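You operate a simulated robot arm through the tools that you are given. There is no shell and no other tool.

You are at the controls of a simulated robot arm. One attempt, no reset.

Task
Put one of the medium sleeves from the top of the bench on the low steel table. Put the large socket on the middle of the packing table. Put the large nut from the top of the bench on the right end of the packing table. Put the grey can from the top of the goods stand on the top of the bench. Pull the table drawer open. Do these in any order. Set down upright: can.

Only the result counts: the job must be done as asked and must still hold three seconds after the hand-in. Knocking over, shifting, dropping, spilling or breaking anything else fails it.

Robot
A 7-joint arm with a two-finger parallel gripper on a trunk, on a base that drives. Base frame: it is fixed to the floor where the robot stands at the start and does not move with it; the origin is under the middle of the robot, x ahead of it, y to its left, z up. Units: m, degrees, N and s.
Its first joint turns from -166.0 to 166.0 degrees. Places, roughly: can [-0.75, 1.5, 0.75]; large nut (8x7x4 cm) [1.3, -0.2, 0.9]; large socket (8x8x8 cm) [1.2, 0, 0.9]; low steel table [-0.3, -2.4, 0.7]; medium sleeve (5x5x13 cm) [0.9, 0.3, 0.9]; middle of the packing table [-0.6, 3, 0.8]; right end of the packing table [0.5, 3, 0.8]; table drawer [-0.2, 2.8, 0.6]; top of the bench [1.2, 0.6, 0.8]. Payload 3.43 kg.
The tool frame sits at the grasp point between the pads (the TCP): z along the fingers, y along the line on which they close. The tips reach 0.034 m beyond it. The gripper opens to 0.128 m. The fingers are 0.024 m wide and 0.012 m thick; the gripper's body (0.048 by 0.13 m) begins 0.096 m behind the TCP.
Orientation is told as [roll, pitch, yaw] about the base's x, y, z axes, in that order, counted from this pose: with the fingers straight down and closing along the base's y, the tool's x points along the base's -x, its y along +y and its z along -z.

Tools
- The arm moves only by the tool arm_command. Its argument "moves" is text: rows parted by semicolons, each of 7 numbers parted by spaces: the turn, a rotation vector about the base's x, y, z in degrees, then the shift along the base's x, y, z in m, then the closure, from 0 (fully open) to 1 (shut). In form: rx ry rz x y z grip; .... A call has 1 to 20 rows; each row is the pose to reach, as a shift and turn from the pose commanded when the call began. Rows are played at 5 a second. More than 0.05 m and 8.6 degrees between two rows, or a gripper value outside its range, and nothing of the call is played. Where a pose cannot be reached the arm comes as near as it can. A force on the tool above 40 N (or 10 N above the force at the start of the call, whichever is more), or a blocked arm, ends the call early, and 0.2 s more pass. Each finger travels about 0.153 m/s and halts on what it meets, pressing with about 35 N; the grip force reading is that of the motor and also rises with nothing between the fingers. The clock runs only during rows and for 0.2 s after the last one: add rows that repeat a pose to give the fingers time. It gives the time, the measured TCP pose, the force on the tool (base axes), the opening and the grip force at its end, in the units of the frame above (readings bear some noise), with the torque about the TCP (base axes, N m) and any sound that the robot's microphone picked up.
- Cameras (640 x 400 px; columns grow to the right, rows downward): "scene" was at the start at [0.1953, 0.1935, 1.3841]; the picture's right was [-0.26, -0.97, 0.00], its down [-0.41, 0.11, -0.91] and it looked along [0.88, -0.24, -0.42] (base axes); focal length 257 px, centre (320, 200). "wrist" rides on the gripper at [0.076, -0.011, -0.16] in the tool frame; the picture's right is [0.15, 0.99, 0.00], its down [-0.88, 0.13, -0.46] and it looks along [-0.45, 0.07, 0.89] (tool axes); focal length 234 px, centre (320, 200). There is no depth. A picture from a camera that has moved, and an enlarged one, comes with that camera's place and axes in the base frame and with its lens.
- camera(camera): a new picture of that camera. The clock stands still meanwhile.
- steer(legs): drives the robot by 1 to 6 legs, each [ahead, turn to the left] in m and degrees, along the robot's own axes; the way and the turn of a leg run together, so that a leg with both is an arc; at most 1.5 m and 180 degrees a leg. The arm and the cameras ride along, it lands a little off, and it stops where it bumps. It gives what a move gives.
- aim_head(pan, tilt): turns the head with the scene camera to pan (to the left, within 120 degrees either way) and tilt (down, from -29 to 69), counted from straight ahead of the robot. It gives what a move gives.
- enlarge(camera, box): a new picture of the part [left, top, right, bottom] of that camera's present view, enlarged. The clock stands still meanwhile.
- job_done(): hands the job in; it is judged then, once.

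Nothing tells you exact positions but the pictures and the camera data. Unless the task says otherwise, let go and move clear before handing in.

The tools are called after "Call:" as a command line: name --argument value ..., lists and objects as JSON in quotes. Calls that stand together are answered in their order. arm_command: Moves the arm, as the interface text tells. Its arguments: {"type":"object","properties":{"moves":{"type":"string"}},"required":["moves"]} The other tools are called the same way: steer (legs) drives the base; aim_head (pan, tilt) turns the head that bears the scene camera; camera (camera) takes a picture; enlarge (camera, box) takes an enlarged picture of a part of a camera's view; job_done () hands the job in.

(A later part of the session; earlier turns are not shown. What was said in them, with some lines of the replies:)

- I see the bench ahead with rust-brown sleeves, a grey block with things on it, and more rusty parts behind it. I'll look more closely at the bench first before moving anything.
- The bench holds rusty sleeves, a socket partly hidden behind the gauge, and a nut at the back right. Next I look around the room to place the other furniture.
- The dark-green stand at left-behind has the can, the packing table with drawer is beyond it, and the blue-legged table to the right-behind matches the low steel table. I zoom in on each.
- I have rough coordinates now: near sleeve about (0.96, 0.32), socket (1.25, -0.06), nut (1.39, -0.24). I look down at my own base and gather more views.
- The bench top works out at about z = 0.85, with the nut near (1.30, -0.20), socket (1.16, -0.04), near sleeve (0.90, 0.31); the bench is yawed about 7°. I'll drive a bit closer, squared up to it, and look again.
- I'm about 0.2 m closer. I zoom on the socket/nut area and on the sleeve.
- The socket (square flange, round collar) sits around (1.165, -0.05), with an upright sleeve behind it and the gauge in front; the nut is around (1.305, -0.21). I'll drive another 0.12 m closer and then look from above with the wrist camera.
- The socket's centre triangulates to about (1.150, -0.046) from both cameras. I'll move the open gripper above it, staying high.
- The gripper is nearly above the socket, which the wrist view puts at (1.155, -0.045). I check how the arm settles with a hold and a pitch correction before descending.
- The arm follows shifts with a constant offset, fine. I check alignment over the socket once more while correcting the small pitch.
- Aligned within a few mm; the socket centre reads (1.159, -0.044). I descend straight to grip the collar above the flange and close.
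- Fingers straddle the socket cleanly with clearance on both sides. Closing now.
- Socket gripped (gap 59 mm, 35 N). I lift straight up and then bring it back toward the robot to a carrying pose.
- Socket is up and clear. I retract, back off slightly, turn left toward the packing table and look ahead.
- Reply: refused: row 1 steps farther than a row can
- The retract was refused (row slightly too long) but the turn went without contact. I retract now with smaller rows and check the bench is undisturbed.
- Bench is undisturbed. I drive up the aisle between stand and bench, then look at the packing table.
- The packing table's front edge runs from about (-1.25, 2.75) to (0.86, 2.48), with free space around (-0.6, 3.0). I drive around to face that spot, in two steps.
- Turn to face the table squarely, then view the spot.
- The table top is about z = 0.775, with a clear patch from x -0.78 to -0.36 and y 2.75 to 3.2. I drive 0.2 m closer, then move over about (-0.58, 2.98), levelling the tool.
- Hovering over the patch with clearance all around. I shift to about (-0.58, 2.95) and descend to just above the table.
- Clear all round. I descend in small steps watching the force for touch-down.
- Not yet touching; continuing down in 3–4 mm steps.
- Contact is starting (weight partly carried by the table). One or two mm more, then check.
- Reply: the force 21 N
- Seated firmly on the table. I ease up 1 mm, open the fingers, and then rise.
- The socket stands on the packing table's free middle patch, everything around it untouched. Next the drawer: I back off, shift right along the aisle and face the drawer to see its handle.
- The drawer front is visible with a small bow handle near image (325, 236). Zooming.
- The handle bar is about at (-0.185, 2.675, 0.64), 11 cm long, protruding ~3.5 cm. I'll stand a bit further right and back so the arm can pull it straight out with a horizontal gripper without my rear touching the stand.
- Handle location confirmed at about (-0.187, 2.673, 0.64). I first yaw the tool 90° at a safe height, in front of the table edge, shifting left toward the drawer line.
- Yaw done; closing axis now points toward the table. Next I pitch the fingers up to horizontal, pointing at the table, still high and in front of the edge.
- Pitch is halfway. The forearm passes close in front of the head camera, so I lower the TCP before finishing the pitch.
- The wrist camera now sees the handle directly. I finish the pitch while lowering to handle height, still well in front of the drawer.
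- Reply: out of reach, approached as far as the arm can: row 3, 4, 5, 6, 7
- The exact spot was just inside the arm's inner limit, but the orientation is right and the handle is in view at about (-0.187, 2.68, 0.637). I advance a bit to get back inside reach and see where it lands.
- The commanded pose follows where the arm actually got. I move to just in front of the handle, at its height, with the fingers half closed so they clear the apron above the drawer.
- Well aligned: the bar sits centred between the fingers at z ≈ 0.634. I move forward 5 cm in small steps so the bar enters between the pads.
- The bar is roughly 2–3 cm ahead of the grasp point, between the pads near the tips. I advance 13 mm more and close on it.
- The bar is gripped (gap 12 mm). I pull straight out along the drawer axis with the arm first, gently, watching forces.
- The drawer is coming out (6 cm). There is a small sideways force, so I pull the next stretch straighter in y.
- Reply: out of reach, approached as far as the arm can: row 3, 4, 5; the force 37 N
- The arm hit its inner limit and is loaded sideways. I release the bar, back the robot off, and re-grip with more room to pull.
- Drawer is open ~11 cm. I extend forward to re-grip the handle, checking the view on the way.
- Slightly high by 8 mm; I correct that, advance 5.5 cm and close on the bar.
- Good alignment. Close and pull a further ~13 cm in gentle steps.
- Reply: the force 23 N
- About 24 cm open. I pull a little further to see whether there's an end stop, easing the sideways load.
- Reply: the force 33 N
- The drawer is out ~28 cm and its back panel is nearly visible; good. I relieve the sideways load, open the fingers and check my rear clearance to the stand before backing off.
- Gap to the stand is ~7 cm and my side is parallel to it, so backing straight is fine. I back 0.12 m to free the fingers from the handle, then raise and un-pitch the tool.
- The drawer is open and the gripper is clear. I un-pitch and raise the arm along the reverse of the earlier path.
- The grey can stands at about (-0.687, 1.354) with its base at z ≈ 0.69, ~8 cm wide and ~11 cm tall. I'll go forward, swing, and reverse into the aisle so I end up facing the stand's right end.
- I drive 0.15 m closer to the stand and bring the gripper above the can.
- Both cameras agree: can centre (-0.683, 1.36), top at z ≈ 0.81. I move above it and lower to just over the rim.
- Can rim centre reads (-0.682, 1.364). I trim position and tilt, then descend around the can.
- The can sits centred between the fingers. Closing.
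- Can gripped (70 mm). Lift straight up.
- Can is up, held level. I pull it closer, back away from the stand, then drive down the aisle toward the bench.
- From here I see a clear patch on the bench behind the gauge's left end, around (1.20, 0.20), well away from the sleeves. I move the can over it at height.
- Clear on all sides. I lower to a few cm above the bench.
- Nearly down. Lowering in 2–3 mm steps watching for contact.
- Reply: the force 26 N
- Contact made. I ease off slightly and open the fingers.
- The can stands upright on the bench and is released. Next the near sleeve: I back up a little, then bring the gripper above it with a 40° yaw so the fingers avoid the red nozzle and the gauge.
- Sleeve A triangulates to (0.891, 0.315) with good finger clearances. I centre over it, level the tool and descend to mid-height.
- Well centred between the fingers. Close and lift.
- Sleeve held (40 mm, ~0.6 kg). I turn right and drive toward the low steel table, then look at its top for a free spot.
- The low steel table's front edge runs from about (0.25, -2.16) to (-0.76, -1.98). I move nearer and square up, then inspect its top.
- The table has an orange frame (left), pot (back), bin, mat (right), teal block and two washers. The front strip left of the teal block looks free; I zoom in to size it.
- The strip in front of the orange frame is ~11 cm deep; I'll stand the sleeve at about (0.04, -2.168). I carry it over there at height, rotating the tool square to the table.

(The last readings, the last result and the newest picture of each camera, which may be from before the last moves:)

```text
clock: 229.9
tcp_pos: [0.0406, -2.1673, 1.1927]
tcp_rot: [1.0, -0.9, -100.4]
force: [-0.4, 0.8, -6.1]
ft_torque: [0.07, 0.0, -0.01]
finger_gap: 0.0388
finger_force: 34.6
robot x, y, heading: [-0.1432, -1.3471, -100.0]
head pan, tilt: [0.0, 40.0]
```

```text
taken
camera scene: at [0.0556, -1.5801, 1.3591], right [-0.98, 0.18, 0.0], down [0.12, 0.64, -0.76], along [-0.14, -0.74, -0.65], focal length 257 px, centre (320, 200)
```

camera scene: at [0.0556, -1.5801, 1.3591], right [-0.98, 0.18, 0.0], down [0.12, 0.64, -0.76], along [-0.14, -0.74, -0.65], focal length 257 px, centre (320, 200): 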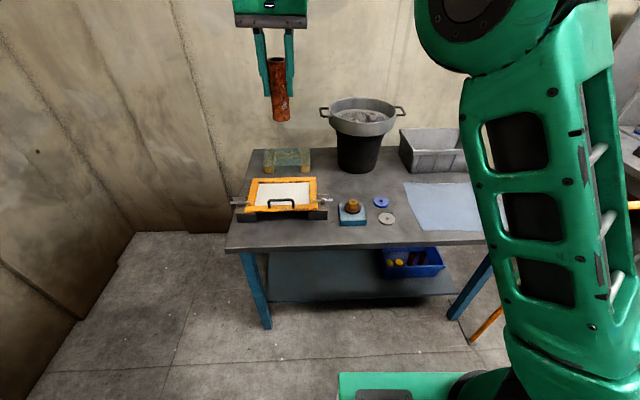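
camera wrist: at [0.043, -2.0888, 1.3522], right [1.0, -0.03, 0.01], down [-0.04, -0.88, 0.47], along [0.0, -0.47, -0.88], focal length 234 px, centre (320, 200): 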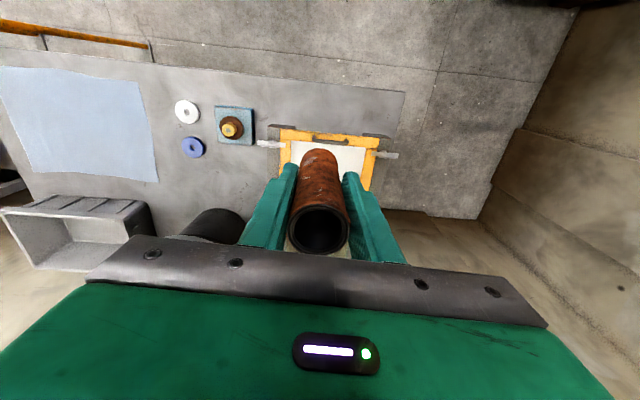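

The strip is confirmed (edge at y ≈ -2.106, frame front ≈ -2.215). I level the tool and descend to just above the table.

Call:
arm_command --moves "0.5 0.4 0 0 0.002 -0.04 0.9; 1.07 0.82 0 0 0.005 -0.08 0.9; 1.07 0.82 0 0 0.005 -0.12 0.9; 1.07 0.82 0 0 0.005 -0.16 0.9; 1.07 0.82 0 0 0.005 -0.2 0.9; 1.07 0.82 0 0 0.005 -0.24 0.9; 1.07 0.82 0 0 0.005 -0.28 0.9; 1.07 0.82 0 0 0.005 -0.32 0.9; 1.07 0.82 0 0 0.005 -0.345 0.9; 1.07 0.82 0 0 0.005 -0.345 0.9"

Call:
enlarge --camera "scene" --box '[220, 140, 380, 265]'

Call:
camera --camera "wrist"

```text
clock: 232.1
tcp_pos: [0.0417, -2.1618, 0.85]
tcp_rot: [0.0, -0.2, -100.5]
force: [0.8, -1.4, -5.9]
ft_torque: [0.05, -0.01, 0.03]
finger_gap: 0.0385
finger_force: 35.1
robot x, y, heading: [-0.1439, -1.3468, -100.4]
head pan, tilt: [0.0, 40.0]
```

```text
3.20 times, centred on (300, 202) of scene
camera zoom: at [0.0556, -1.58, 1.3591], right [-0.98, 0.18, 0.0], down [0.12, 0.64, -0.76], along [-0.14, -0.74, -0.65], focal length 823 px, centre (384, 192)
```

zoom: 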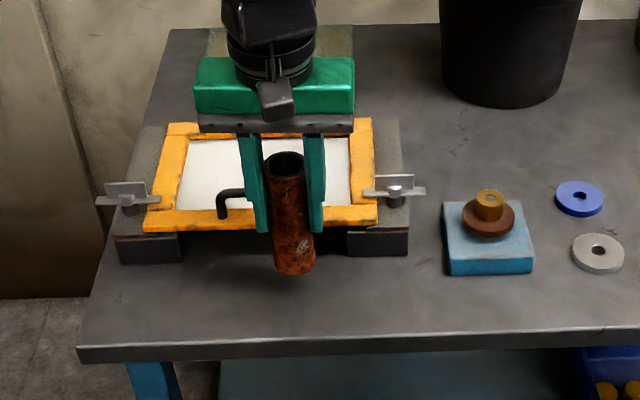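

```text
taken
camera wrist: at [0.0464, -2.0856, 1.0097], right [1.0, -0.04, 0.0], down [-0.03, -0.89, 0.46], along [-0.02, -0.46, -0.89], focal length 234 px, centre (320, 200)
```

wrist: 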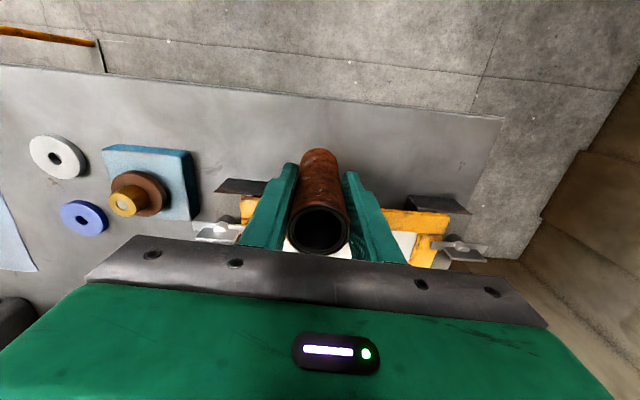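

Call:
arm_command --moves "0 0 0 0 0.002 -0.01 0.9; 0 0 0 0 0.004 -0.02 0.9; 0 0 0 0 0.004 -0.03 0.9; 0 0 0 0 0.004 -0.04 0.9; 0 0 0 0 0.004 -0.04 0.9"

Call:
arm_command --moves "0 0 0 0 0 -0.004 0.9; 0 0 0 0 0 -0.008 0.9; 0 0 0 0 0 -0.008 0.9"

```text
clock: 233.3
tcp_pos: [0.0405, -2.1586, 0.8095]
tcp_rot: [0.0, -0.1, -100.5]
force: [0.4, -1.1, -5.9]
ft_torque: [0.04, -0.05, -0.01]
finger_gap: 0.0387
finger_force: 35.0
robot x, y, heading: [-0.141, -1.3472, -100.4]
head pan, tilt: [0.0, 40.0]
```

```text
clock: 234.1
tcp_pos: [0.0404, -2.1593, 0.8034]
tcp_rot: [0.1, -0.3, -100.4]
force: [-1.2, -2.9, 29.1]
ft_torque: [-0.16, 0.75, -0.12]
finger_gap: 0.0388
finger_force: 35.5
robot x, y, heading: [-0.1409, -1.3447, -100.1]
head pan, tilt: [0.0, 40.0]
```

Contact. I ease up a few mm to unload, then open partially so the fingers stay clear, and rise.

Call:
arm_command --moves "0 0 0 0 0 0.003 0.9; 0 0 0 0 0 0.005 0.9; 0 0 0 0 0 0.005 0.9"

```text
clock: 234.9
tcp_pos: [0.0405, -2.158, 0.8055]
tcp_rot: [-0.2, 0.1, -100.4]
force: [0.6, 0.2, -6.8]
ft_torque: [0.08, 0.01, 0.02]
finger_gap: 0.039
finger_force: 35.3
robot x, y, heading: [-0.1392, -1.3481, -100.5]
head pan, tilt: [0.0, 40.0]
```

Call:
arm_command --moves "0 0 0 0 0 -0.002 0.9; 0 0 0 0 0 -0.002 0.9"

Call:
arm_command --moves "0 0 0 0 0 0 0.65; 0 0 0 0 0 0 0.5; 0 0 0 0 0 0 0.35; 0 0 0 0 0 0 0.35; 0 0 0 0 0 0 0.35"

Call:
camera --camera "wrist"

Call:
enlarge --camera "scene" --box '[220, 140, 380, 265]'

```text
clock: 235.5
tcp_pos: [0.0404, -2.1581, 0.8051]
tcp_rot: [0.0, -0.1, -100.5]
force: [0.0, 0.4, -6.3]
ft_torque: [0.04, -0.01, 0.0]
finger_gap: 0.0388
finger_force: 34.4
robot x, y, heading: [-0.1424, -1.3495, -100.4]
head pan, tilt: [0.0, 40.0]
```

```text
clock: 236.7
tcp_pos: [0.0399, -2.1584, 0.8057]
tcp_rot: [0.0, -0.1, -100.5]
force: [0.6, -0.1, -0.4]
ft_torque: [-0.04, -0.01, -0.02]
finger_gap: 0.0834
finger_force: 0.0
robot x, y, heading: [-0.1437, -1.3475, -100.3]
head pan, tilt: [0.0, 40.0]
```

```text
taken
camera wrist: at [0.0449, -2.0819, 0.965], right [1.0, -0.04, 0.0], down [-0.03, -0.89, 0.46], along [-0.02, -0.46, -0.89], focal length 234 px, centre (320, 200)
```

wrist: 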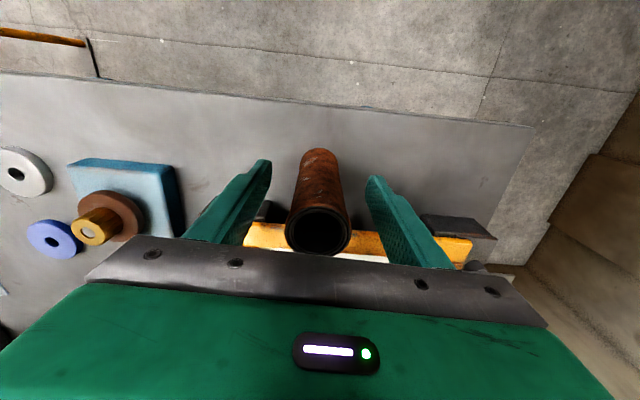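

```text
3.20 times, centred on (300, 202) of scene
camera zoom: at [0.0555, -1.5798, 1.3592], right [-0.98, 0.18, 0.0], down [0.12, 0.64, -0.76], along [-0.14, -0.74, -0.65], focal length 823 px, centre (384, 192)
```

zoom: 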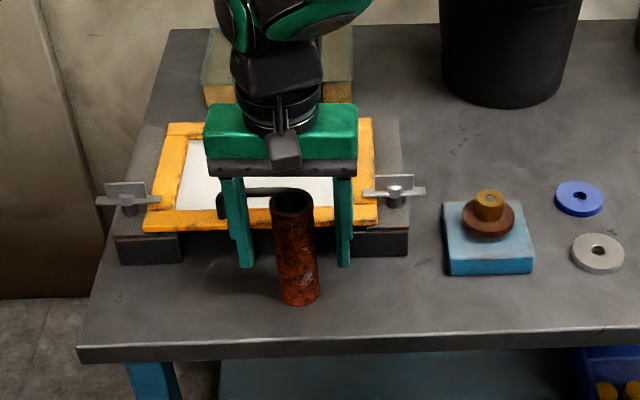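

The sleeve stands on the low steel table. I rise straight up and verify.

Call:
arm_command --moves "0 0 0 0 0 0.02 0.35; 0 0 0 0 0 0.05 0.35; 0 0 0 0 0 0.09 0.3; 0 0 0 0 0 0.13 0.3; 0 0 0 0 0 0.17 0.3; 0 0 0 0 0 0.21 0.2; 0 0 0 0 0 0.25 0.1; 0 0 0 0 0 0.29 0; 0 0 0 0 0 0.33 0; 0 0 0 0 0 0.36 0"

Call:
camera --camera "scene"

```text
clock: 238.9
tcp_pos: [0.039, -2.1588, 1.163]
tcp_rot: [-0.1, 0.0, -100.6]
force: [0.0, -0.2, 0.1]
ft_torque: [0.0, 0.02, -0.02]
finger_gap: 0.128
finger_force: 0.1
robot x, y, heading: [-0.143, -1.3474, -100.2]
head pan, tilt: [0.0, 40.0]
```

```text
taken
camera scene: at [0.0556, -1.5799, 1.3591], right [-0.98, 0.18, 0.0], down [0.12, 0.64, -0.76], along [-0.14, -0.74, -0.65], focal length 257 px, centre (320, 200)
```

scene: 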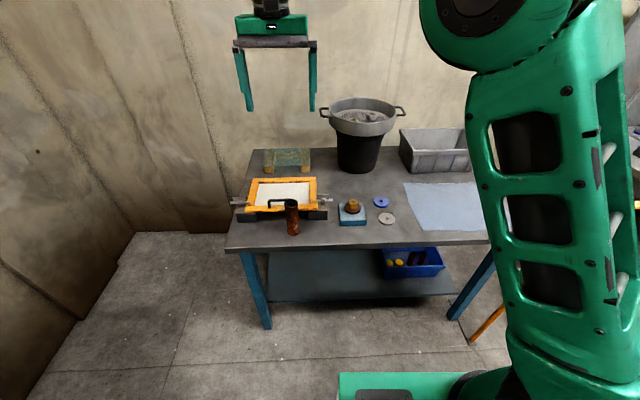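

The sleeve is placed and stable. I bring the arm back to centre and drive to the bench for the nut.

Call:
arm_command --moves "0 0 0 -0.037 0.024 0 0; 0 0 0 -0.074 0.048 0 0; 0 0 0 -0.111 0.072 0 0; 0 0 0 -0.148 0.096 0 0; 0 0 0 -0.185 0.12 0 0; 0 0 0 -0.222 0.144 0 0; 0 0 0 -0.258 0.168 0 0; 0 0 0 -0.293 0.191 0 0; 0 0 0 -0.293 0.191 0 0"

Call:
steer --legs '[[0, 177], [1.3, 0], [0, -84]]'

Call:
aim_head --pan -10 --tilt 35

Call:
camera --camera "scene"

```text
clock: 240.9
tcp_pos: [-0.2517, -1.9684, 1.1627]
tcp_rot: [0.0, -0.1, -100.3]
force: [-0.1, -0.1, -0.2]
ft_torque: [0.0, 0.01, 0.0]
finger_gap: 0.1281
finger_force: 0.1
robot x, y, heading: [-0.1437, -1.3471, -99.9]
head pan, tilt: [0.0, 40.0]
```

```text
clock: 259.9
tcp_pos: [0.7864, -0.1542, 1.1627]
tcp_rot: [0.1, -0.1, -7.5]
force: [0.0, 0.7, 0.4]
ft_torque: [0.01, 0.01, 0.03]
finger_gap: 0.1283
finger_force: 0.1
robot x, y, heading: [0.1617, -0.0547, -7.6]
head pan, tilt: [0.0, 40.0]
```

```text
clock: 260.6
tcp_pos: [0.772, -0.1516, 1.171]
tcp_rot: [0.1, -0.8, -7.4]
force: [-1.2, 0.4, 0.6]
ft_torque: [0.01, -0.01, -0.02]
finger_gap: 0.1279
finger_force: 0.1
robot x, y, heading: [0.1582, -0.0544, -7.3]
head pan, tilt: [-10.0, 35.0]
```

```text
taken
camera scene: at [0.3834, 0.1386, 1.3667], right [-0.3, -0.95, 0.0], down [-0.56, 0.17, -0.81], along [0.77, -0.24, -0.58], focal length 257 px, centre (320, 200)
```

scene: 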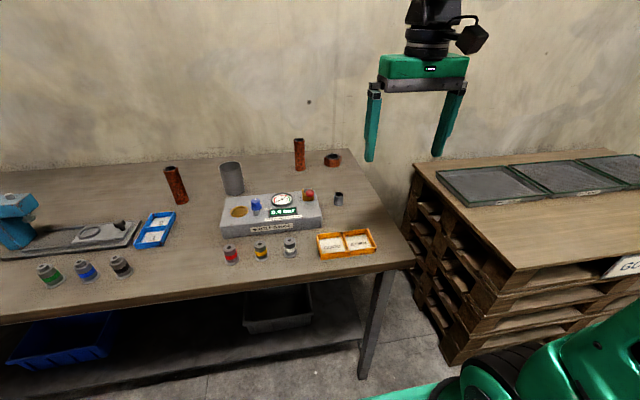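

Bench is as left; the nut is at the back right. I drive 0.18 m closer and move over the nut.

Call:
steer --legs '[[0.18, 0]]'

Call:
arm_command --moves "0 0 0 0.043 -0.008 0 0; 0 0 0 0.086 -0.015 0 0; 0 0 0 0.129 -0.022 0 0; 0 0 0 0.172 -0.03 0 0; 0 0 0 0.215 -0.035 0 0; 0 0 0 0.215 -0.035 0 0"

Call:
camera --camera "wrist"

Call:
enlarge --camera "scene" --box '[240, 80, 420, 200]'

```text
clock: 262.1
tcp_pos: [0.955, -0.1749, 1.1714]
tcp_rot: [0.0, -0.9, -7.5]
force: [0.4, -0.2, -0.4]
ft_torque: [0.04, 0.02, -0.01]
finger_gap: 0.128
finger_force: 0.1
robot x, y, heading: [0.3461, -0.0757, -7.5]
head pan, tilt: [-10.0, 35.0]
```

```text
clock: 263.6
tcp_pos: [1.157, -0.2071, 1.1786]
tcp_rot: [0.0, -1.4, -7.5]
force: [0.3, 1.1, 0.2]
ft_torque: [0.01, -0.01, 0.0]
finger_gap: 0.1281
finger_force: 0.1
robot x, y, heading: [0.3484, -0.081, -7.2]
head pan, tilt: [-10.0, 35.0]
```

```text
taken
camera wrist: at [1.0781, -0.2086, 1.3377], right [-0.02, 1.0, 0.0], down [0.88, 0.02, 0.48], along [0.48, 0.0, -0.88], focal length 234 px, centre (320, 200)
```

wrist: 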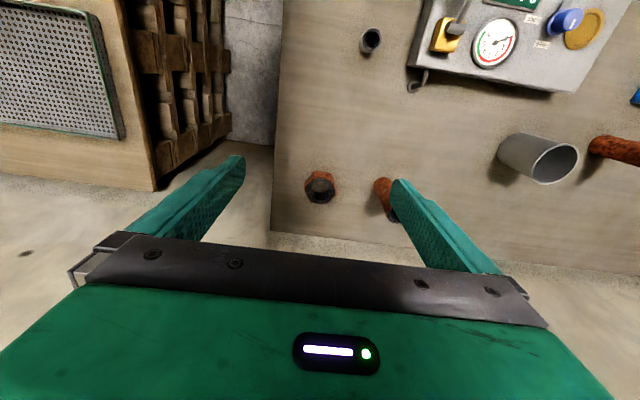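

```text
3.33 times, centred on (330, 140) of scene
camera zoom: at [0.5683, 0.1148, 1.3667], right [-0.3, -0.95, 0.0], down [-0.56, 0.17, -0.81], along [0.77, -0.24, -0.58], focal length 857 px, centre (287, 400)
```

zoom: 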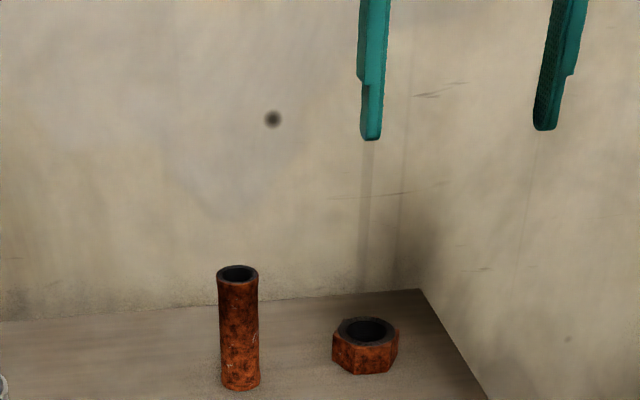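

Call:
enlarge --camera "wrist" --box '[270, 150, 420, 240]'

```text
4.27 times, centred on (345, 195) of wrist
camera zoom: at [1.0781, -0.2086, 1.3377], right [-0.02, 1.0, 0.0], down [0.88, 0.02, 0.48], along [0.48, 0.0, -0.88], focal length 999 px, centre (213, 221)
```

zoom: 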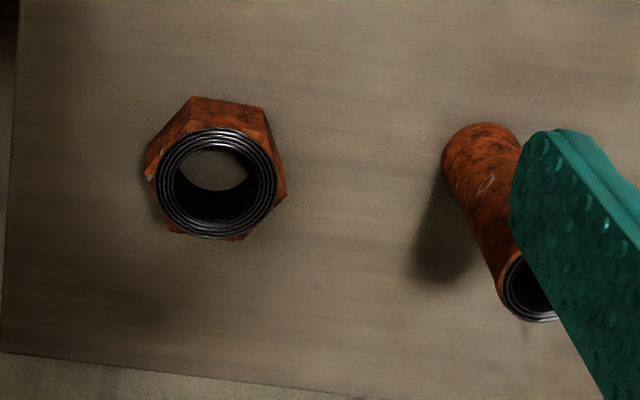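

The nut's flats are about 7° off the base axes, centre near (1.302, -0.205). I yaw the tool to +23° so the fingers close on flats, and move above it while lowering.

Call:
arm_command --moves "0 0.3 6 0.028 0 -0.02 0.1; 0 0.5 12 0.056 0.001 -0.045 0.15; 0 0.8 18 0.084 0.001 -0.07 0.2; 0 1.1 24 0.112 0.002 -0.095 0.2; 0 1.4 30.8 0.135 0.002 -0.12 0.2; 0 1.4 30.8 0.145 0.002 -0.12 0.2; 0 1.4 30.8 0.145 0.002 -0.12 0.2"

Call:
camera --camera "wrist"

Call:
enlarge --camera "scene" --box '[240, 60, 440, 200]'

```text
clock: 265.1
tcp_pos: [1.3023, -0.2066, 1.0585]
tcp_rot: [0.2, -0.2, 23.3]
force: [0.1, -0.1, 0.5]
ft_torque: [-0.01, -0.01, 0.02]
finger_gap: 0.1022
finger_force: 0.0
robot x, y, heading: [0.3489, -0.0772, -7.1]
head pan, tilt: [-10.0, 35.0]
```

```text
taken
camera wrist: at [1.2391, -0.2483, 1.2189], right [-0.53, 0.85, 0.0], down [0.76, 0.47, 0.46], along [0.39, 0.24, -0.89], focal length 234 px, centre (320, 200)
```

wrist: 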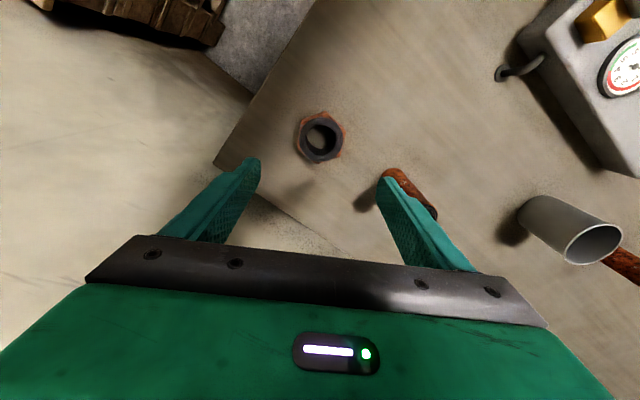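

```text
2.86 times, centred on (340, 130) of scene
camera zoom: at [0.5684, 0.1148, 1.3667], right [-0.3, -0.95, 0.0], down [-0.56, 0.17, -0.81], along [0.77, -0.24, -0.58], focal length 734 px, centre (263, 400)
```

zoom: 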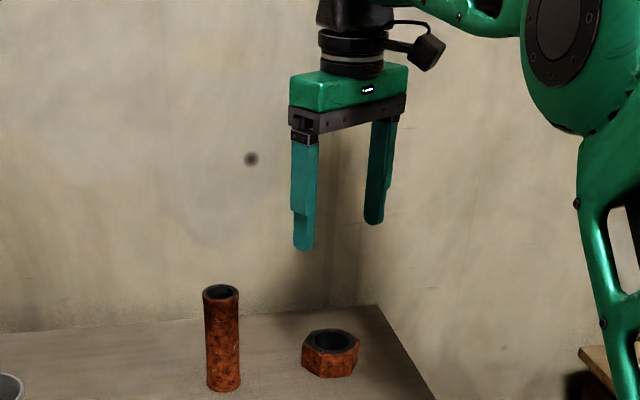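

Call:
enlarge --camera "wrist" --box '[270, 100, 390, 180]'

```text
5.00 times, centred on (330, 140) of wrist
camera zoom: at [1.2391, -0.2483, 1.2189], right [-0.53, 0.85, 0.0], down [0.76, 0.47, 0.46], along [0.39, 0.24, -0.89], focal length 1171 px, centre (270, 500)
```

zoom: 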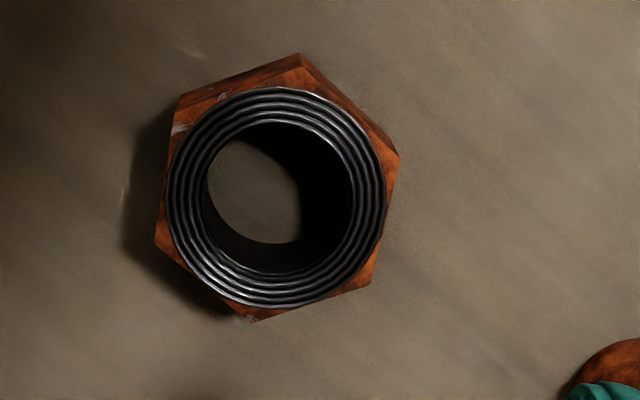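

Flats line up with the closing axis and the nut is centred. I descend around it.

Call:
arm_command --moves "0 0 0 -0.001 0 -0.04 0.2; 0 0 0 -0.001 0 -0.08 0.2; 0 0 0 -0.001 0 -0.12 0.2; 0 0 0 -0.001 0 -0.15 0.2; 0 0 0 -0.001 0 -0.162 0.2; 0 0 0 -0.001 0 -0.162 0.2"

Call:
camera --camera "wrist"

Call:
enlarge --camera "scene" --box '[260, 100, 420, 220]'

```text
clock: 266.6
tcp_pos: [1.3014, -0.2066, 0.8969]
tcp_rot: [0.2, -0.1, 23.3]
force: [1.0, 0.2, 0.2]
ft_torque: [-0.04, 0.01, -0.02]
finger_gap: 0.1022
finger_force: 0.0
robot x, y, heading: [0.3495, -0.0779, -7.3]
head pan, tilt: [-10.0, 35.0]
```

```text
taken
camera wrist: at [1.2383, -0.2482, 1.0562], right [-0.53, 0.85, 0.0], down [0.76, 0.47, 0.46], along [0.39, 0.24, -0.89], focal length 234 px, centre (320, 200)
```

wrist: 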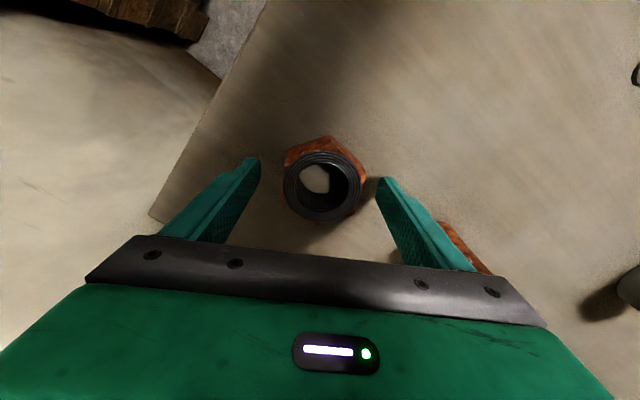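

```text
3.33 times, centred on (340, 160) of scene
camera zoom: at [0.5684, 0.1148, 1.3667], right [-0.3, -0.95, 0.0], down [-0.56, 0.17, -0.81], along [0.77, -0.24, -0.58], focal length 857 px, centre (253, 333)
```

zoom: 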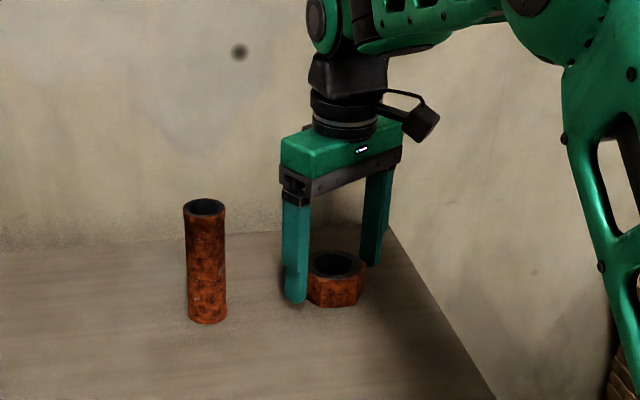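

Fingers straddle the nut on its flats. I lower 4 mm more and close.

Call:
arm_command --moves "0 0 0 0 0 -0.004 0.2; 0 0 0 0 0 -0.004 0.4; 0 0 0 0 0 -0.004 0.6; 0 0 0 0 0 -0.004 0.8; 0 0 0 0 0 -0.004 0.8; 0 0 0 0 0 -0.004 0.8"

Call:
arm_command --moves "0 0 0 0 0 0.015 0.8; 0 0 0 0 0 0.04 0.8; 0 0 0 0 0 0.08 0.8; 0 0 0 0 0 0.12 0.8; 0 0 0 -0.02 0 0.16 0.8; 0 0 0 -0.04 0 0.2 0.8; 0 0 0 -0.06 0 0.24 0.8; 0 0 0 -0.08 0 0.27 0.8; 0 0 0 -0.08 0 0.27 0.8"

Call:
camera --camera "wrist"

Call:
camera --camera "scene"

```text
clock: 267.9
tcp_pos: [1.3008, -0.2071, 0.8936]
tcp_rot: [0.3, -0.2, 23.3]
force: [-2.7, 2.7, 0.5]
ft_torque: [-0.07, -0.13, 0.03]
finger_gap: 0.064
finger_force: 35.8
robot x, y, heading: [0.3463, -0.0748, -7.5]
head pan, tilt: [-10.0, 35.0]
```

```text
clock: 269.9
tcp_pos: [1.2207, -0.2078, 1.1629]
tcp_rot: [0.2, -0.2, 23.2]
force: [-0.3, 0.2, -6.0]
ft_torque: [-0.01, 0.01, 0.01]
finger_gap: 0.0636
finger_force: 35.2
robot x, y, heading: [0.346, -0.0789, -7.3]
head pan, tilt: [-10.0, 35.0]
```

```text
taken
camera wrist: at [1.1569, -0.2489, 1.3225], right [-0.53, 0.85, 0.0], down [0.76, 0.47, 0.46], along [0.39, 0.24, -0.89], focal length 234 px, centre (320, 200)
```

wrist: 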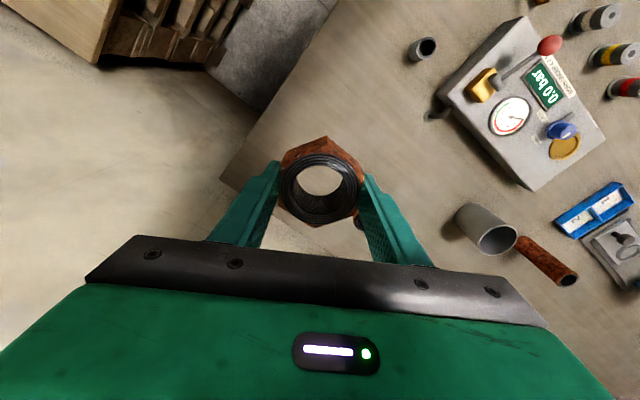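

```text
taken
camera scene: at [0.5686, 0.1148, 1.3667], right [-0.3, -0.95, 0.0], down [-0.56, 0.17, -0.81], along [0.77, -0.24, -0.58], focal length 257 px, centre (320, 200)
```

scene: 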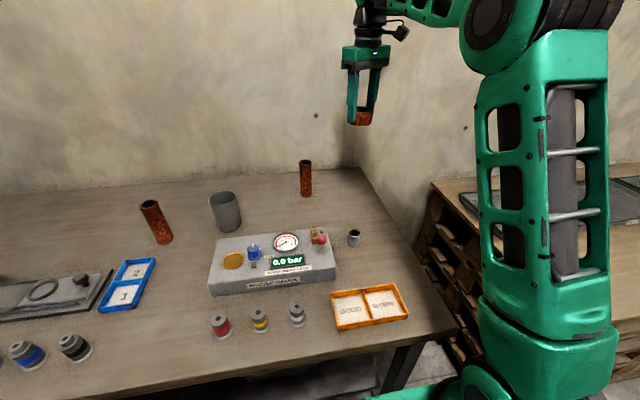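

Nut held on its flats (64 mm). I retract, back off and drive up the aisle to the packing table's right end.

Call:
arm_command --moves "0 0 -5 -0.04 0.007 0 0.8; 0 0 -10 -0.08 0.014 0 0.8; 0 0 -15 -0.12 0.022 0 0.8; 0 0 -20 -0.16 0.03 0 0.8; 0 0 -25 -0.2 0.038 0 0.8; 0 0 -30 -0.24 0.046 0 0.8; 0 0 -30 -0.25 0.049 0 0.8; 0 0 -30 -0.25 0.049 0 0.8"

Call:
steer --legs '[[-0.12, 0], [0, 97], [1.45, 0]]'

Call:
aim_head --pan 0 --tilt 30

Call:
camera --camera "scene"

```text
clock: 271.8
tcp_pos: [0.9714, -0.1574, 1.1623]
tcp_rot: [0.2, -0.3, -6.7]
force: [0.1, -0.4, -6.9]
ft_torque: [0.0, 0.05, -0.02]
finger_gap: 0.064
finger_force: 34.8
robot x, y, heading: [0.3465, -0.0799, -7.3]
head pan, tilt: [-10.0, 35.0]
```

```text
clock: 284.5
tcp_pos: [0.2758, 2.0111, 1.1613]
tcp_rot: [0.3, -0.3, 89.4]
force: [0.5, -0.5, -6.0]
ft_torque: [-0.02, -0.01, 0.01]
finger_gap: 0.0637
finger_force: 35.4
robot x, y, heading: [0.2629, 1.3817, 88.7]
head pan, tilt: [-10.0, 35.0]
```

```text
clock: 285.2
tcp_pos: [0.2765, 1.9969, 1.17]
tcp_rot: [0.2, -0.9, 89.5]
force: [0.1, 0.8, -5.7]
ft_torque: [-0.03, -0.01, 0.0]
finger_gap: 0.0639
finger_force: 34.5
robot x, y, heading: [0.2611, 1.3825, 89.2]
head pan, tilt: [0.0, 30.0]
```

```text
taken
camera scene: at [0.0331, 1.5853, 1.3744], right [1.0, -0.02, 0.0], down [-0.01, -0.51, -0.86], along [0.02, 0.86, -0.51], focal length 257 px, centre (320, 200)
```

scene: 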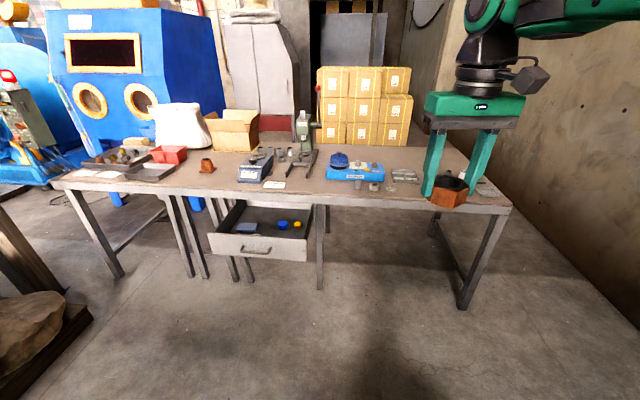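

Drawer and socket still as left. I move to stand in front of the right end of the packing table.

Call:
steer --legs '[[0, -20], [0.6, 0], [0, 13]]'

Call:
aim_head --pan -5 --tilt 35

Call:
camera --camera "scene"

Call:
camera --camera "wrist"

```text
clock: 290.7
tcp_pos: [0.5683, 2.553, 1.1694]
tcp_rot: [0.3, -0.9, 82.5]
force: [-0.1, -0.6, -5.0]
ft_torque: [-0.05, 0.02, 0.0]
finger_gap: 0.0636
finger_force: 34.9
robot x, y, heading: [0.487, 1.9438, 81.8]
head pan, tilt: [0.0, 30.0]
```

```text
clock: 291.4
tcp_pos: [0.5668, 2.5378, 1.1768]
tcp_rot: [0.1, -1.5, 82.6]
force: [-1.0, -0.4, -5.4]
ft_torque: [-0.04, 0.01, -0.01]
finger_gap: 0.0636
finger_force: 35.1
robot x, y, heading: [0.4875, 1.9428, 81.9]
head pan, tilt: [-5.0, 35.0]
```

```text
taken
camera scene: at [0.2894, 2.1688, 1.3667], right [0.97, -0.23, 0.0], down [-0.13, -0.57, -0.81], along [0.18, 0.79, -0.58], focal length 257 px, centre (320, 200)
```

scene: 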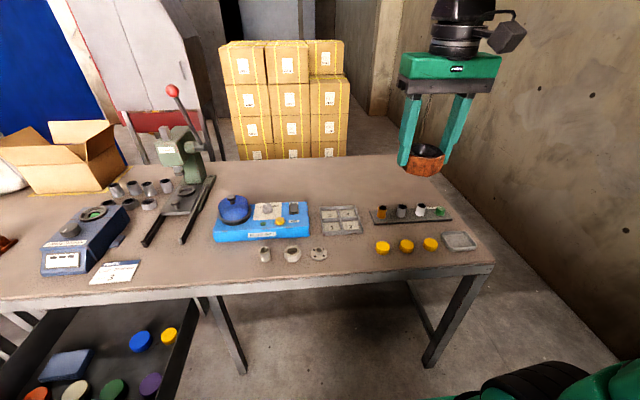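

```text
taken
camera wrist: at [0.5702, 2.457, 1.335], right [-1.0, -0.02, 0.0], down [-0.01, 0.88, 0.48], along [-0.01, 0.48, -0.88], focal length 234 px, centre (320, 200)
```

wrist: 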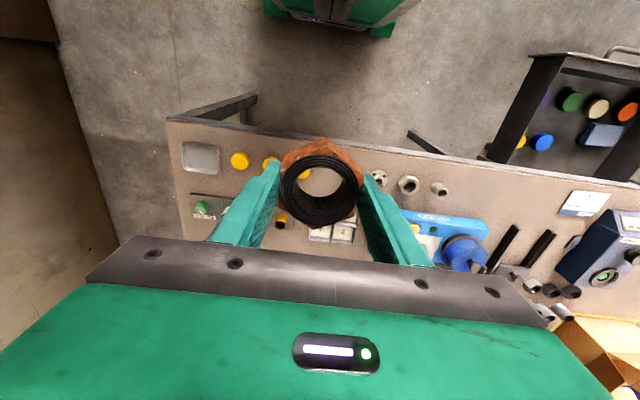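

The free area at the right end lies behind the small tray, around (0.55, 3.05). I drive 0.2 m closer and carry the nut over that spot.

Call:
steer --legs '[[0.2, 0]]'

Call:
arm_command --moves "-0.3 0 0 -0.005 0.04 0 0.8; -0.6 0.1 0 -0.011 0.08 0 0.8; -0.9 0.1 0 -0.016 0.12 0 0.8; -1.2 0.1 0 -0.022 0.16 0 0.8; -1.5 0.2 0 -0.027 0.2 0 0.8; -1.5 0.2 0 -0.033 0.24 0 0.8; -1.5 0.2 0 -0.038 0.28 0 0.8; -1.5 0.2 0 -0.044 0.314 0 0.8; -1.5 0.2 0 -0.044 0.314 0 0.8"

Call:
camera --camera "wrist"

Call:
camera --camera "scene"

```text
clock: 293.0
tcp_pos: [0.5959, 2.7393, 1.1784]
tcp_rot: [0.1, -1.6, 82.5]
force: [-0.2, -0.4, -6.2]
ft_torque: [-0.06, 0.0, -0.01]
finger_gap: 0.0638
finger_force: 34.9
robot x, y, heading: [0.5171, 2.1444, 82.2]
head pan, tilt: [-5.0, 35.0]
```

```text
clock: 295.0
tcp_pos: [0.5471, 3.0414, 1.1846]
tcp_rot: [0.1, -0.7, 82.5]
force: [0.9, -0.3, -5.8]
ft_torque: [-0.01, -0.04, -0.01]
finger_gap: 0.0639
finger_force: 35.2
robot x, y, heading: [0.5176, 2.1487, 81.9]
head pan, tilt: [-5.0, 35.0]
```

```text
taken
camera wrist: at [0.5515, 2.9614, 1.3447], right [-1.0, -0.02, 0.0], down [-0.01, 0.88, 0.47], along [-0.01, 0.47, -0.88], focal length 234 px, centre (320, 200)
```

wrist: 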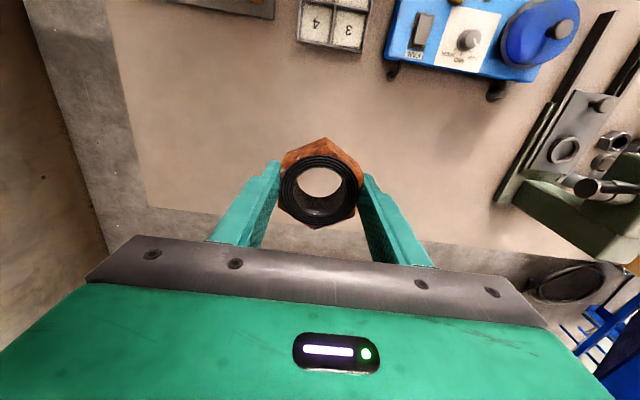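

```text
taken
camera scene: at [0.3182, 2.3709, 1.3666], right [0.97, -0.23, 0.0], down [-0.13, -0.57, -0.81], along [0.18, 0.79, -0.58], focal length 257 px, centre (320, 200)
```

scene: 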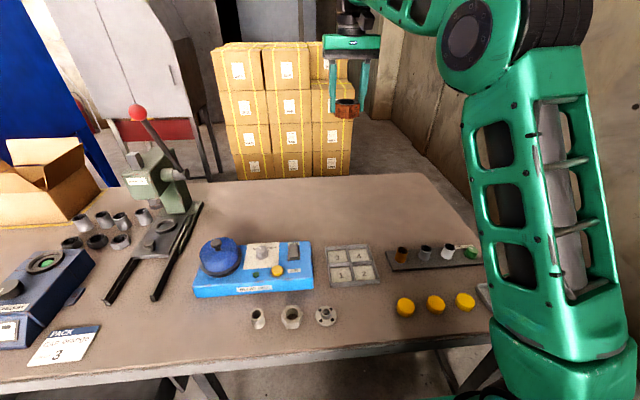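

Clear patch below. I descend to just above the table.

Call:
arm_command --moves "-0.4 0 0 0 0 -0.04 0.8; -0.7 0.1 0 0 0.002 -0.08 0.8; -0.7 0.1 0 0 0.004 -0.12 0.8; -0.7 0.1 0 0 0.004 -0.16 0.8; -0.7 0.1 0 0 0.004 -0.2 0.8; -0.7 0.1 0 0 0.004 -0.24 0.8; -0.7 0.1 0 0 0.004 -0.28 0.8; -0.7 0.1 0 0 0.004 -0.32 0.8; -0.7 0.1 0 0 0.004 -0.35 0.8; -0.7 0.1 0 0 0.004 -0.35 0.8"

Call:
enlarge --camera "scene" --box '[250, 100, 450, 260]'

Call:
camera --camera "wrist"

```text
clock: 297.2
tcp_pos: [0.5499, 3.0413, 0.8335]
tcp_rot: [0.2, -0.1, 82.4]
force: [0.6, -0.6, -6.6]
ft_torque: [-0.06, 0.03, 0.0]
finger_gap: 0.0639
finger_force: 34.9
robot x, y, heading: [0.5183, 2.1425, 82.0]
head pan, tilt: [-5.0, 35.0]
```

```text
2.50 times, centred on (350, 180) of scene
camera zoom: at [0.3182, 2.3707, 1.3667], right [0.97, -0.23, 0.0], down [-0.13, -0.57, -0.81], along [0.18, 0.79, -0.58], focal length 643 px, centre (245, 250)
```

zoom: 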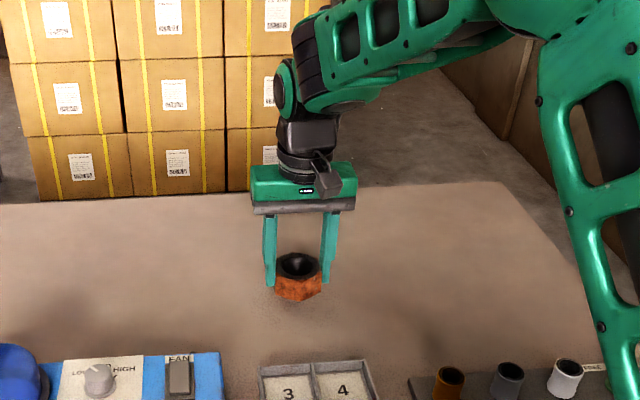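

```text
taken
camera wrist: at [0.5541, 2.9655, 0.9942], right [-1.0, -0.02, 0.0], down [-0.01, 0.89, 0.46], along [-0.01, 0.46, -0.89], focal length 234 px, centre (320, 200)
```

wrist: 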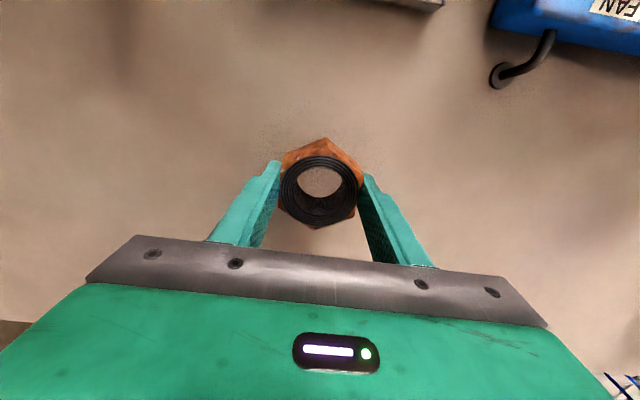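

Free all round. Lowering in small steps for touch-down, expected near TCP z ≈ 0.805.

Call:
arm_command --moves "0 0 0 0 0 -0.006 0.8; 0 0 0 0 0 -0.012 0.8; 0 0 0 0 0 -0.018 0.8; 0 0 0 0 0 -0.022 0.8; 0 0 0 0 0 -0.022 0.8"

```text
clock: 298.4
tcp_pos: [0.5494, 3.0425, 0.8128]
tcp_rot: [0.2, -0.1, 82.5]
force: [-0.3, 0.0, -6.0]
ft_torque: [-0.03, -0.02, -0.02]
finger_gap: 0.0637
finger_force: 35.1
robot x, y, heading: [0.5152, 2.1442, 82.1]
head pan, tilt: [-5.0, 35.0]
```

Call:
arm_command --moves "0 0 0 0 0 -0.002 0.8; 0 0 0 0 0 -0.004 0.8; 0 0 0 0 0 -0.004 0.8"

```text
clock: 299.2
tcp_pos: [0.55, 3.0445, 0.8082]
tcp_rot: [0.1, -0.1, 82.5]
force: [0.3, 0.2, -5.5]
ft_torque: [-0.02, -0.05, 0.01]
finger_gap: 0.0637
finger_force: 34.9
robot x, y, heading: [0.5175, 2.1418, 81.9]
head pan, tilt: [-5.0, 35.0]
```

Call:
arm_command --moves "0 0 0 0 0 -0.002 0.8; 0 0 0 0 0 -0.003 0.8; 0 0 0 0 0 -0.003 0.8"

```text
clock: 300.0
tcp_pos: [0.5491, 3.0433, 0.8051]
tcp_rot: [0.1, 0.0, 82.5]
force: [0.1, 0.3, -5.8]
ft_torque: [-0.03, -0.02, 0.02]
finger_gap: 0.0637
finger_force: 34.6
robot x, y, heading: [0.5149, 2.1442, 81.8]
head pan, tilt: [-5.0, 35.0]
```

Call:
arm_command --moves "0 0 0 0 0 -0.002 0.8; 0 0 0 0 0 -0.002 0.8"

```text
clock: 300.6
tcp_pos: [0.549, 3.0447, 0.8026]
tcp_rot: [0.1, -0.1, 82.5]
force: [0.0, -0.3, -5.2]
ft_torque: [-0.02, 0.0, 0.0]
finger_gap: 0.0636
finger_force: 35.4
robot x, y, heading: [0.5161, 2.1436, 81.6]
head pan, tilt: [-5.0, 35.0]
```

Call:
arm_command --moves "0 0 0 0 0 -0.002 0.8; 0 0 0 0 0 -0.003 0.8; 0 0 0 0 0 -0.003 0.8"

Call:
enlarge --camera "scene" --box '[310, 170, 380, 230]'

```text
clock: 301.4
tcp_pos: [0.5495, 3.0441, 0.8026]
tcp_rot: [0.1, -0.5, 82.5]
force: [-2.6, 1.0, 28.4]
ft_torque: [-0.07, -0.27, -0.05]
finger_gap: 0.0637
finger_force: 35.0
robot x, y, heading: [0.5162, 2.1451, 81.8]
head pan, tilt: [-5.0, 35.0]
```

```text
6.67 times, centred on (345, 200) of scene
camera zoom: at [0.318, 2.3693, 1.3669], right [0.97, -0.23, 0.0], down [-0.13, -0.57, -0.81], along [0.18, 0.79, -0.58], focal length 1714 px, centre (153, 200)
```

zoom: 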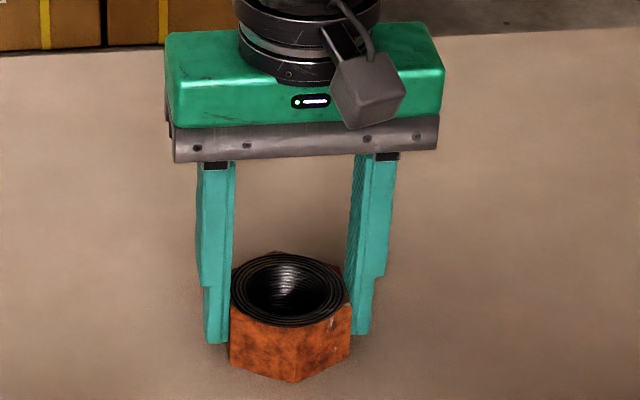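

Contact (28 N). I unload by a couple of mm, open and rise.

Call:
arm_command --moves "0 0 0 0 0 0.0025 0.8; 0 0 0 0 0 0.0025 0.45; 0 0 0 0 0 0.0025 0.25; 0 0 0 0 0 0.0025 0.1; 0 0 0 0 0 0.0025 0.1"

Call:
arm_command --moves "0 0 0 0 0 0.02 0.1; 0 0 0 0 0 0.05 0.1; 0 0 0 0 0 0.09 0.1; 0 0 0 0 0 0.13 0.1; 0 0 0 0 0 0.17 0.1; 0 0 0 0 0 0.21 0.1; 0 0 0 0 0 0.25 0.1; 0 0 0 0 0 0.29 0.1; 0 0 0 0 0 0.33 0.1; 0 0 0 0 0 0.36 0.1"

Call:
camera --camera "scene"

Call:
camera --camera "wrist"

```text
clock: 302.6
tcp_pos: [0.5499, 3.0423, 0.8031]
tcp_rot: [0.1, -0.2, 82.5]
force: [-0.6, 0.7, 0.0]
ft_torque: [0.0, 0.03, 0.01]
finger_gap: 0.1149
finger_force: 0.2
robot x, y, heading: [0.5158, 2.1429, 81.7]
head pan, tilt: [-5.0, 35.0]
```

```text
clock: 304.8
tcp_pos: [0.5505, 3.0442, 1.1636]
tcp_rot: [0.0, 0.0, 82.5]
force: [0.0, 0.3, -0.4]
ft_torque: [0.02, 0.03, -0.02]
finger_gap: 0.1152
finger_force: 0.2
robot x, y, heading: [0.5181, 2.1444, 81.9]
head pan, tilt: [-5.0, 35.0]
```

```text
taken
camera scene: at [0.3182, 2.3706, 1.3667], right [0.97, -0.23, 0.0], down [-0.13, -0.57, -0.81], along [0.18, 0.79, -0.58], focal length 257 px, centre (320, 200)
```

scene: 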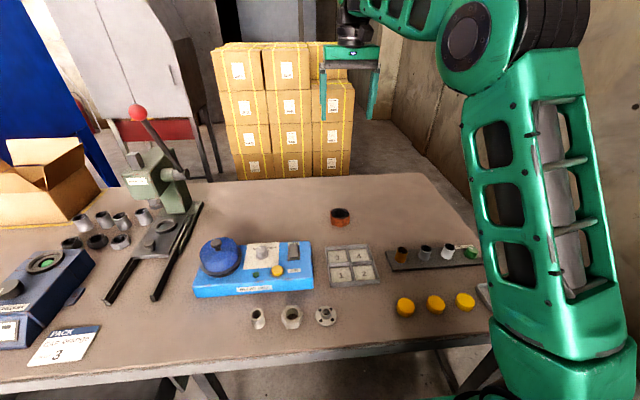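

```text
taken
camera wrist: at [0.5545, 2.9673, 1.3238], right [-1.0, -0.02, 0.0], down [-0.01, 0.89, 0.46], along [-0.01, 0.46, -0.89], focal length 234 px, centre (320, 200)
```

wrist: 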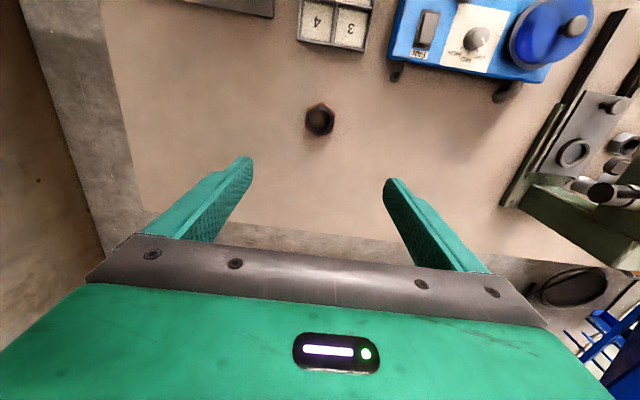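

The nut rests on the right end of the packing table, neighbours untouched. I retract the arm clear and take a last look at the drawer, socket and stand.

Call:
arm_command --moves "0 0 0 0 -0.04 0.01 0.1; 0 0 0 0 -0.08 0.02 0.1; 0 0 0 0 -0.12 0.02 0.1; 0 0 0 0 -0.16 0.02 0.1; 0 0 0 0 -0.2 0.02 0.1; 0 0 0 0 -0.24 0.02 0.1; 0 0 0 0 -0.28 0.02 0.1; 0 0 0 0 -0.28 0.02 0.1"

Call:
steer --legs '[[-0.3, 0]]'

Call:
aim_head --pan 30 --tilt 35

Call:
camera --camera "scene"

Call:
aim_head --pan 100 --tilt 30

Call:
camera --camera "scene"

Call:
aim_head --pan -110 --tilt 25

Call:
camera --camera "scene"

```text
clock: 306.6
tcp_pos: [0.5511, 2.764, 1.1832]
tcp_rot: [0.0, 0.0, 82.5]
force: [-0.6, -0.3, 0.1]
ft_torque: [-0.05, 0.0, -0.03]
finger_gap: 0.1153
finger_force: 0.1
robot x, y, heading: [0.5166, 2.1431, 81.8]
head pan, tilt: [-5.0, 35.0]
```

```text
clock: 308.7
tcp_pos: [0.5118, 2.4694, 1.1834]
tcp_rot: [0.1, -0.1, 82.2]
force: [0.5, 0.1, -0.2]
ft_torque: [-0.05, 0.04, 0.01]
finger_gap: 0.1152
finger_force: 0.0
robot x, y, heading: [0.4718, 1.8512, 81.4]
head pan, tilt: [-5.0, 35.0]
```

```text
clock: 309.7
tcp_pos: [0.5086, 2.4552, 1.1905]
tcp_rot: [0.2, -0.9, 82.2]
force: [0.5, 0.0, -0.5]
ft_torque: [0.01, 0.01, -0.02]
finger_gap: 0.1151
finger_force: 0.0
robot x, y, heading: [0.4682, 1.8506, 81.7]
head pan, tilt: [30.0, 35.0]
```

```text
taken
camera scene: at [0.2241, 2.0736, 1.3669], right [0.93, 0.37, -0.01], down [0.21, -0.54, -0.81], along [-0.3, 0.75, -0.58], focal length 257 px, centre (320, 200)
```

scene: 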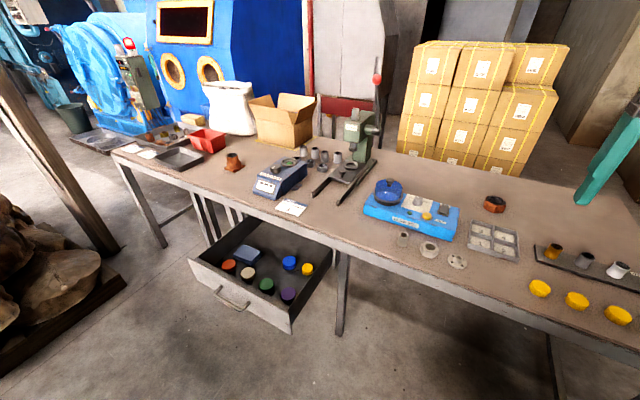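

```text
clock: 311.1
tcp_pos: [0.5086, 2.4559, 1.1902]
tcp_rot: [0.0, -0.8, 82.2]
force: [-0.2, -0.5, -0.6]
ft_torque: [0.0, -0.04, -0.02]
finger_gap: 0.1152
finger_force: 0.1
robot x, y, heading: [0.4755, 1.8489, 81.7]
head pan, tilt: [100.0, 30.0]
```

```text
taken
camera scene: at [0.1661, 1.9893, 1.3759], right [-0.03, 1.0, -0.01], down [0.5, 0.0, -0.87], along [-0.87, -0.03, -0.5], focal length 257 px, centre (320, 200)
```

scene: 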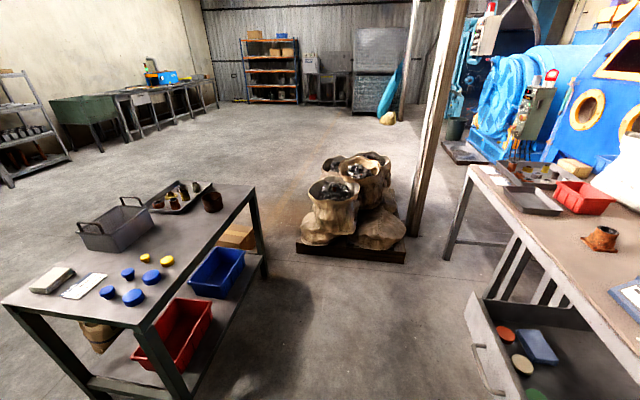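

```text
clock: 314.1
tcp_pos: [0.5103, 2.4557, 1.1917]
tcp_rot: [0.1, -0.8, 82.1]
force: [-0.5, 0.2, 0.4]
ft_torque: [0.02, 0.02, 0.03]
finger_gap: 0.1154
finger_force: 0.1
robot x, y, heading: [0.475, 1.849, 81.6]
head pan, tilt: [-110.0, 25.0]
```

```text
taken
camera scene: at [0.3376, 1.9481, 1.3841], right [-0.47, -0.88, 0.01], down [-0.37, 0.19, -0.91], along [0.8, -0.44, -0.42], focal length 257 px, centre (320, 200)
```

scene: 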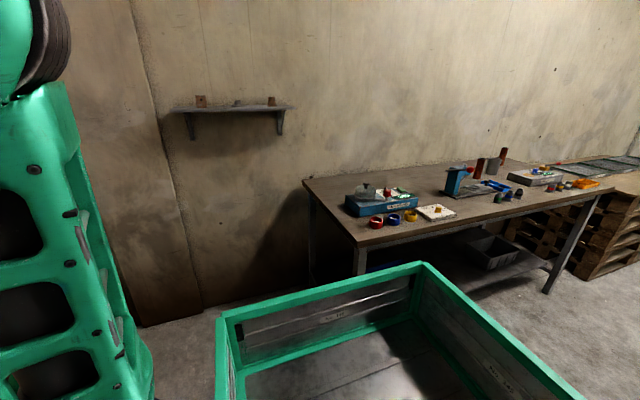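

Everything checks out. The socket and nut are on the packing table, the drawer stands open, the can is upright on the bench, and the sleeve was left standing on the low steel table. The gripper is empty and clear, so I hand the job in.

Call:
job_done

```text
The job is handed in.
```

I finished all five parts and handed the job in, with the gripper empty and clear; I don't have the verdict on it. Positions below are in the base frame, in metres.

| Task | Where it ended up |
|---|---|
| Medium sleeve | Standing on the low steel table, near the front edge, at about (0.04, -2.16) |
| Large socket | On the packing table at about (-0.58, 2.95), close to the "middle" position you gave |
| Large nut | On the right end of the packing table at about (0.55, 3.04) |
| Grey can | Upright on the bench, behind the gauge, at about (1.20, 0.20) |
| Table drawer | Pulled out about 28 cm; I never felt an end stop |

- **Socket position:** your "middle" position (-0.6, 3) is well left of the table's true centre, which I measured at about x = -0.1 to -0.2. I went by your position. If "middle" is judged by the table's own length, the socket is borderline.
- **Final checks:** I looked over the packing table, drawer, goods stand and bench just before handing in, and nothing appeared shifted or knocked over. I last saw the sleeve right after releasing it.
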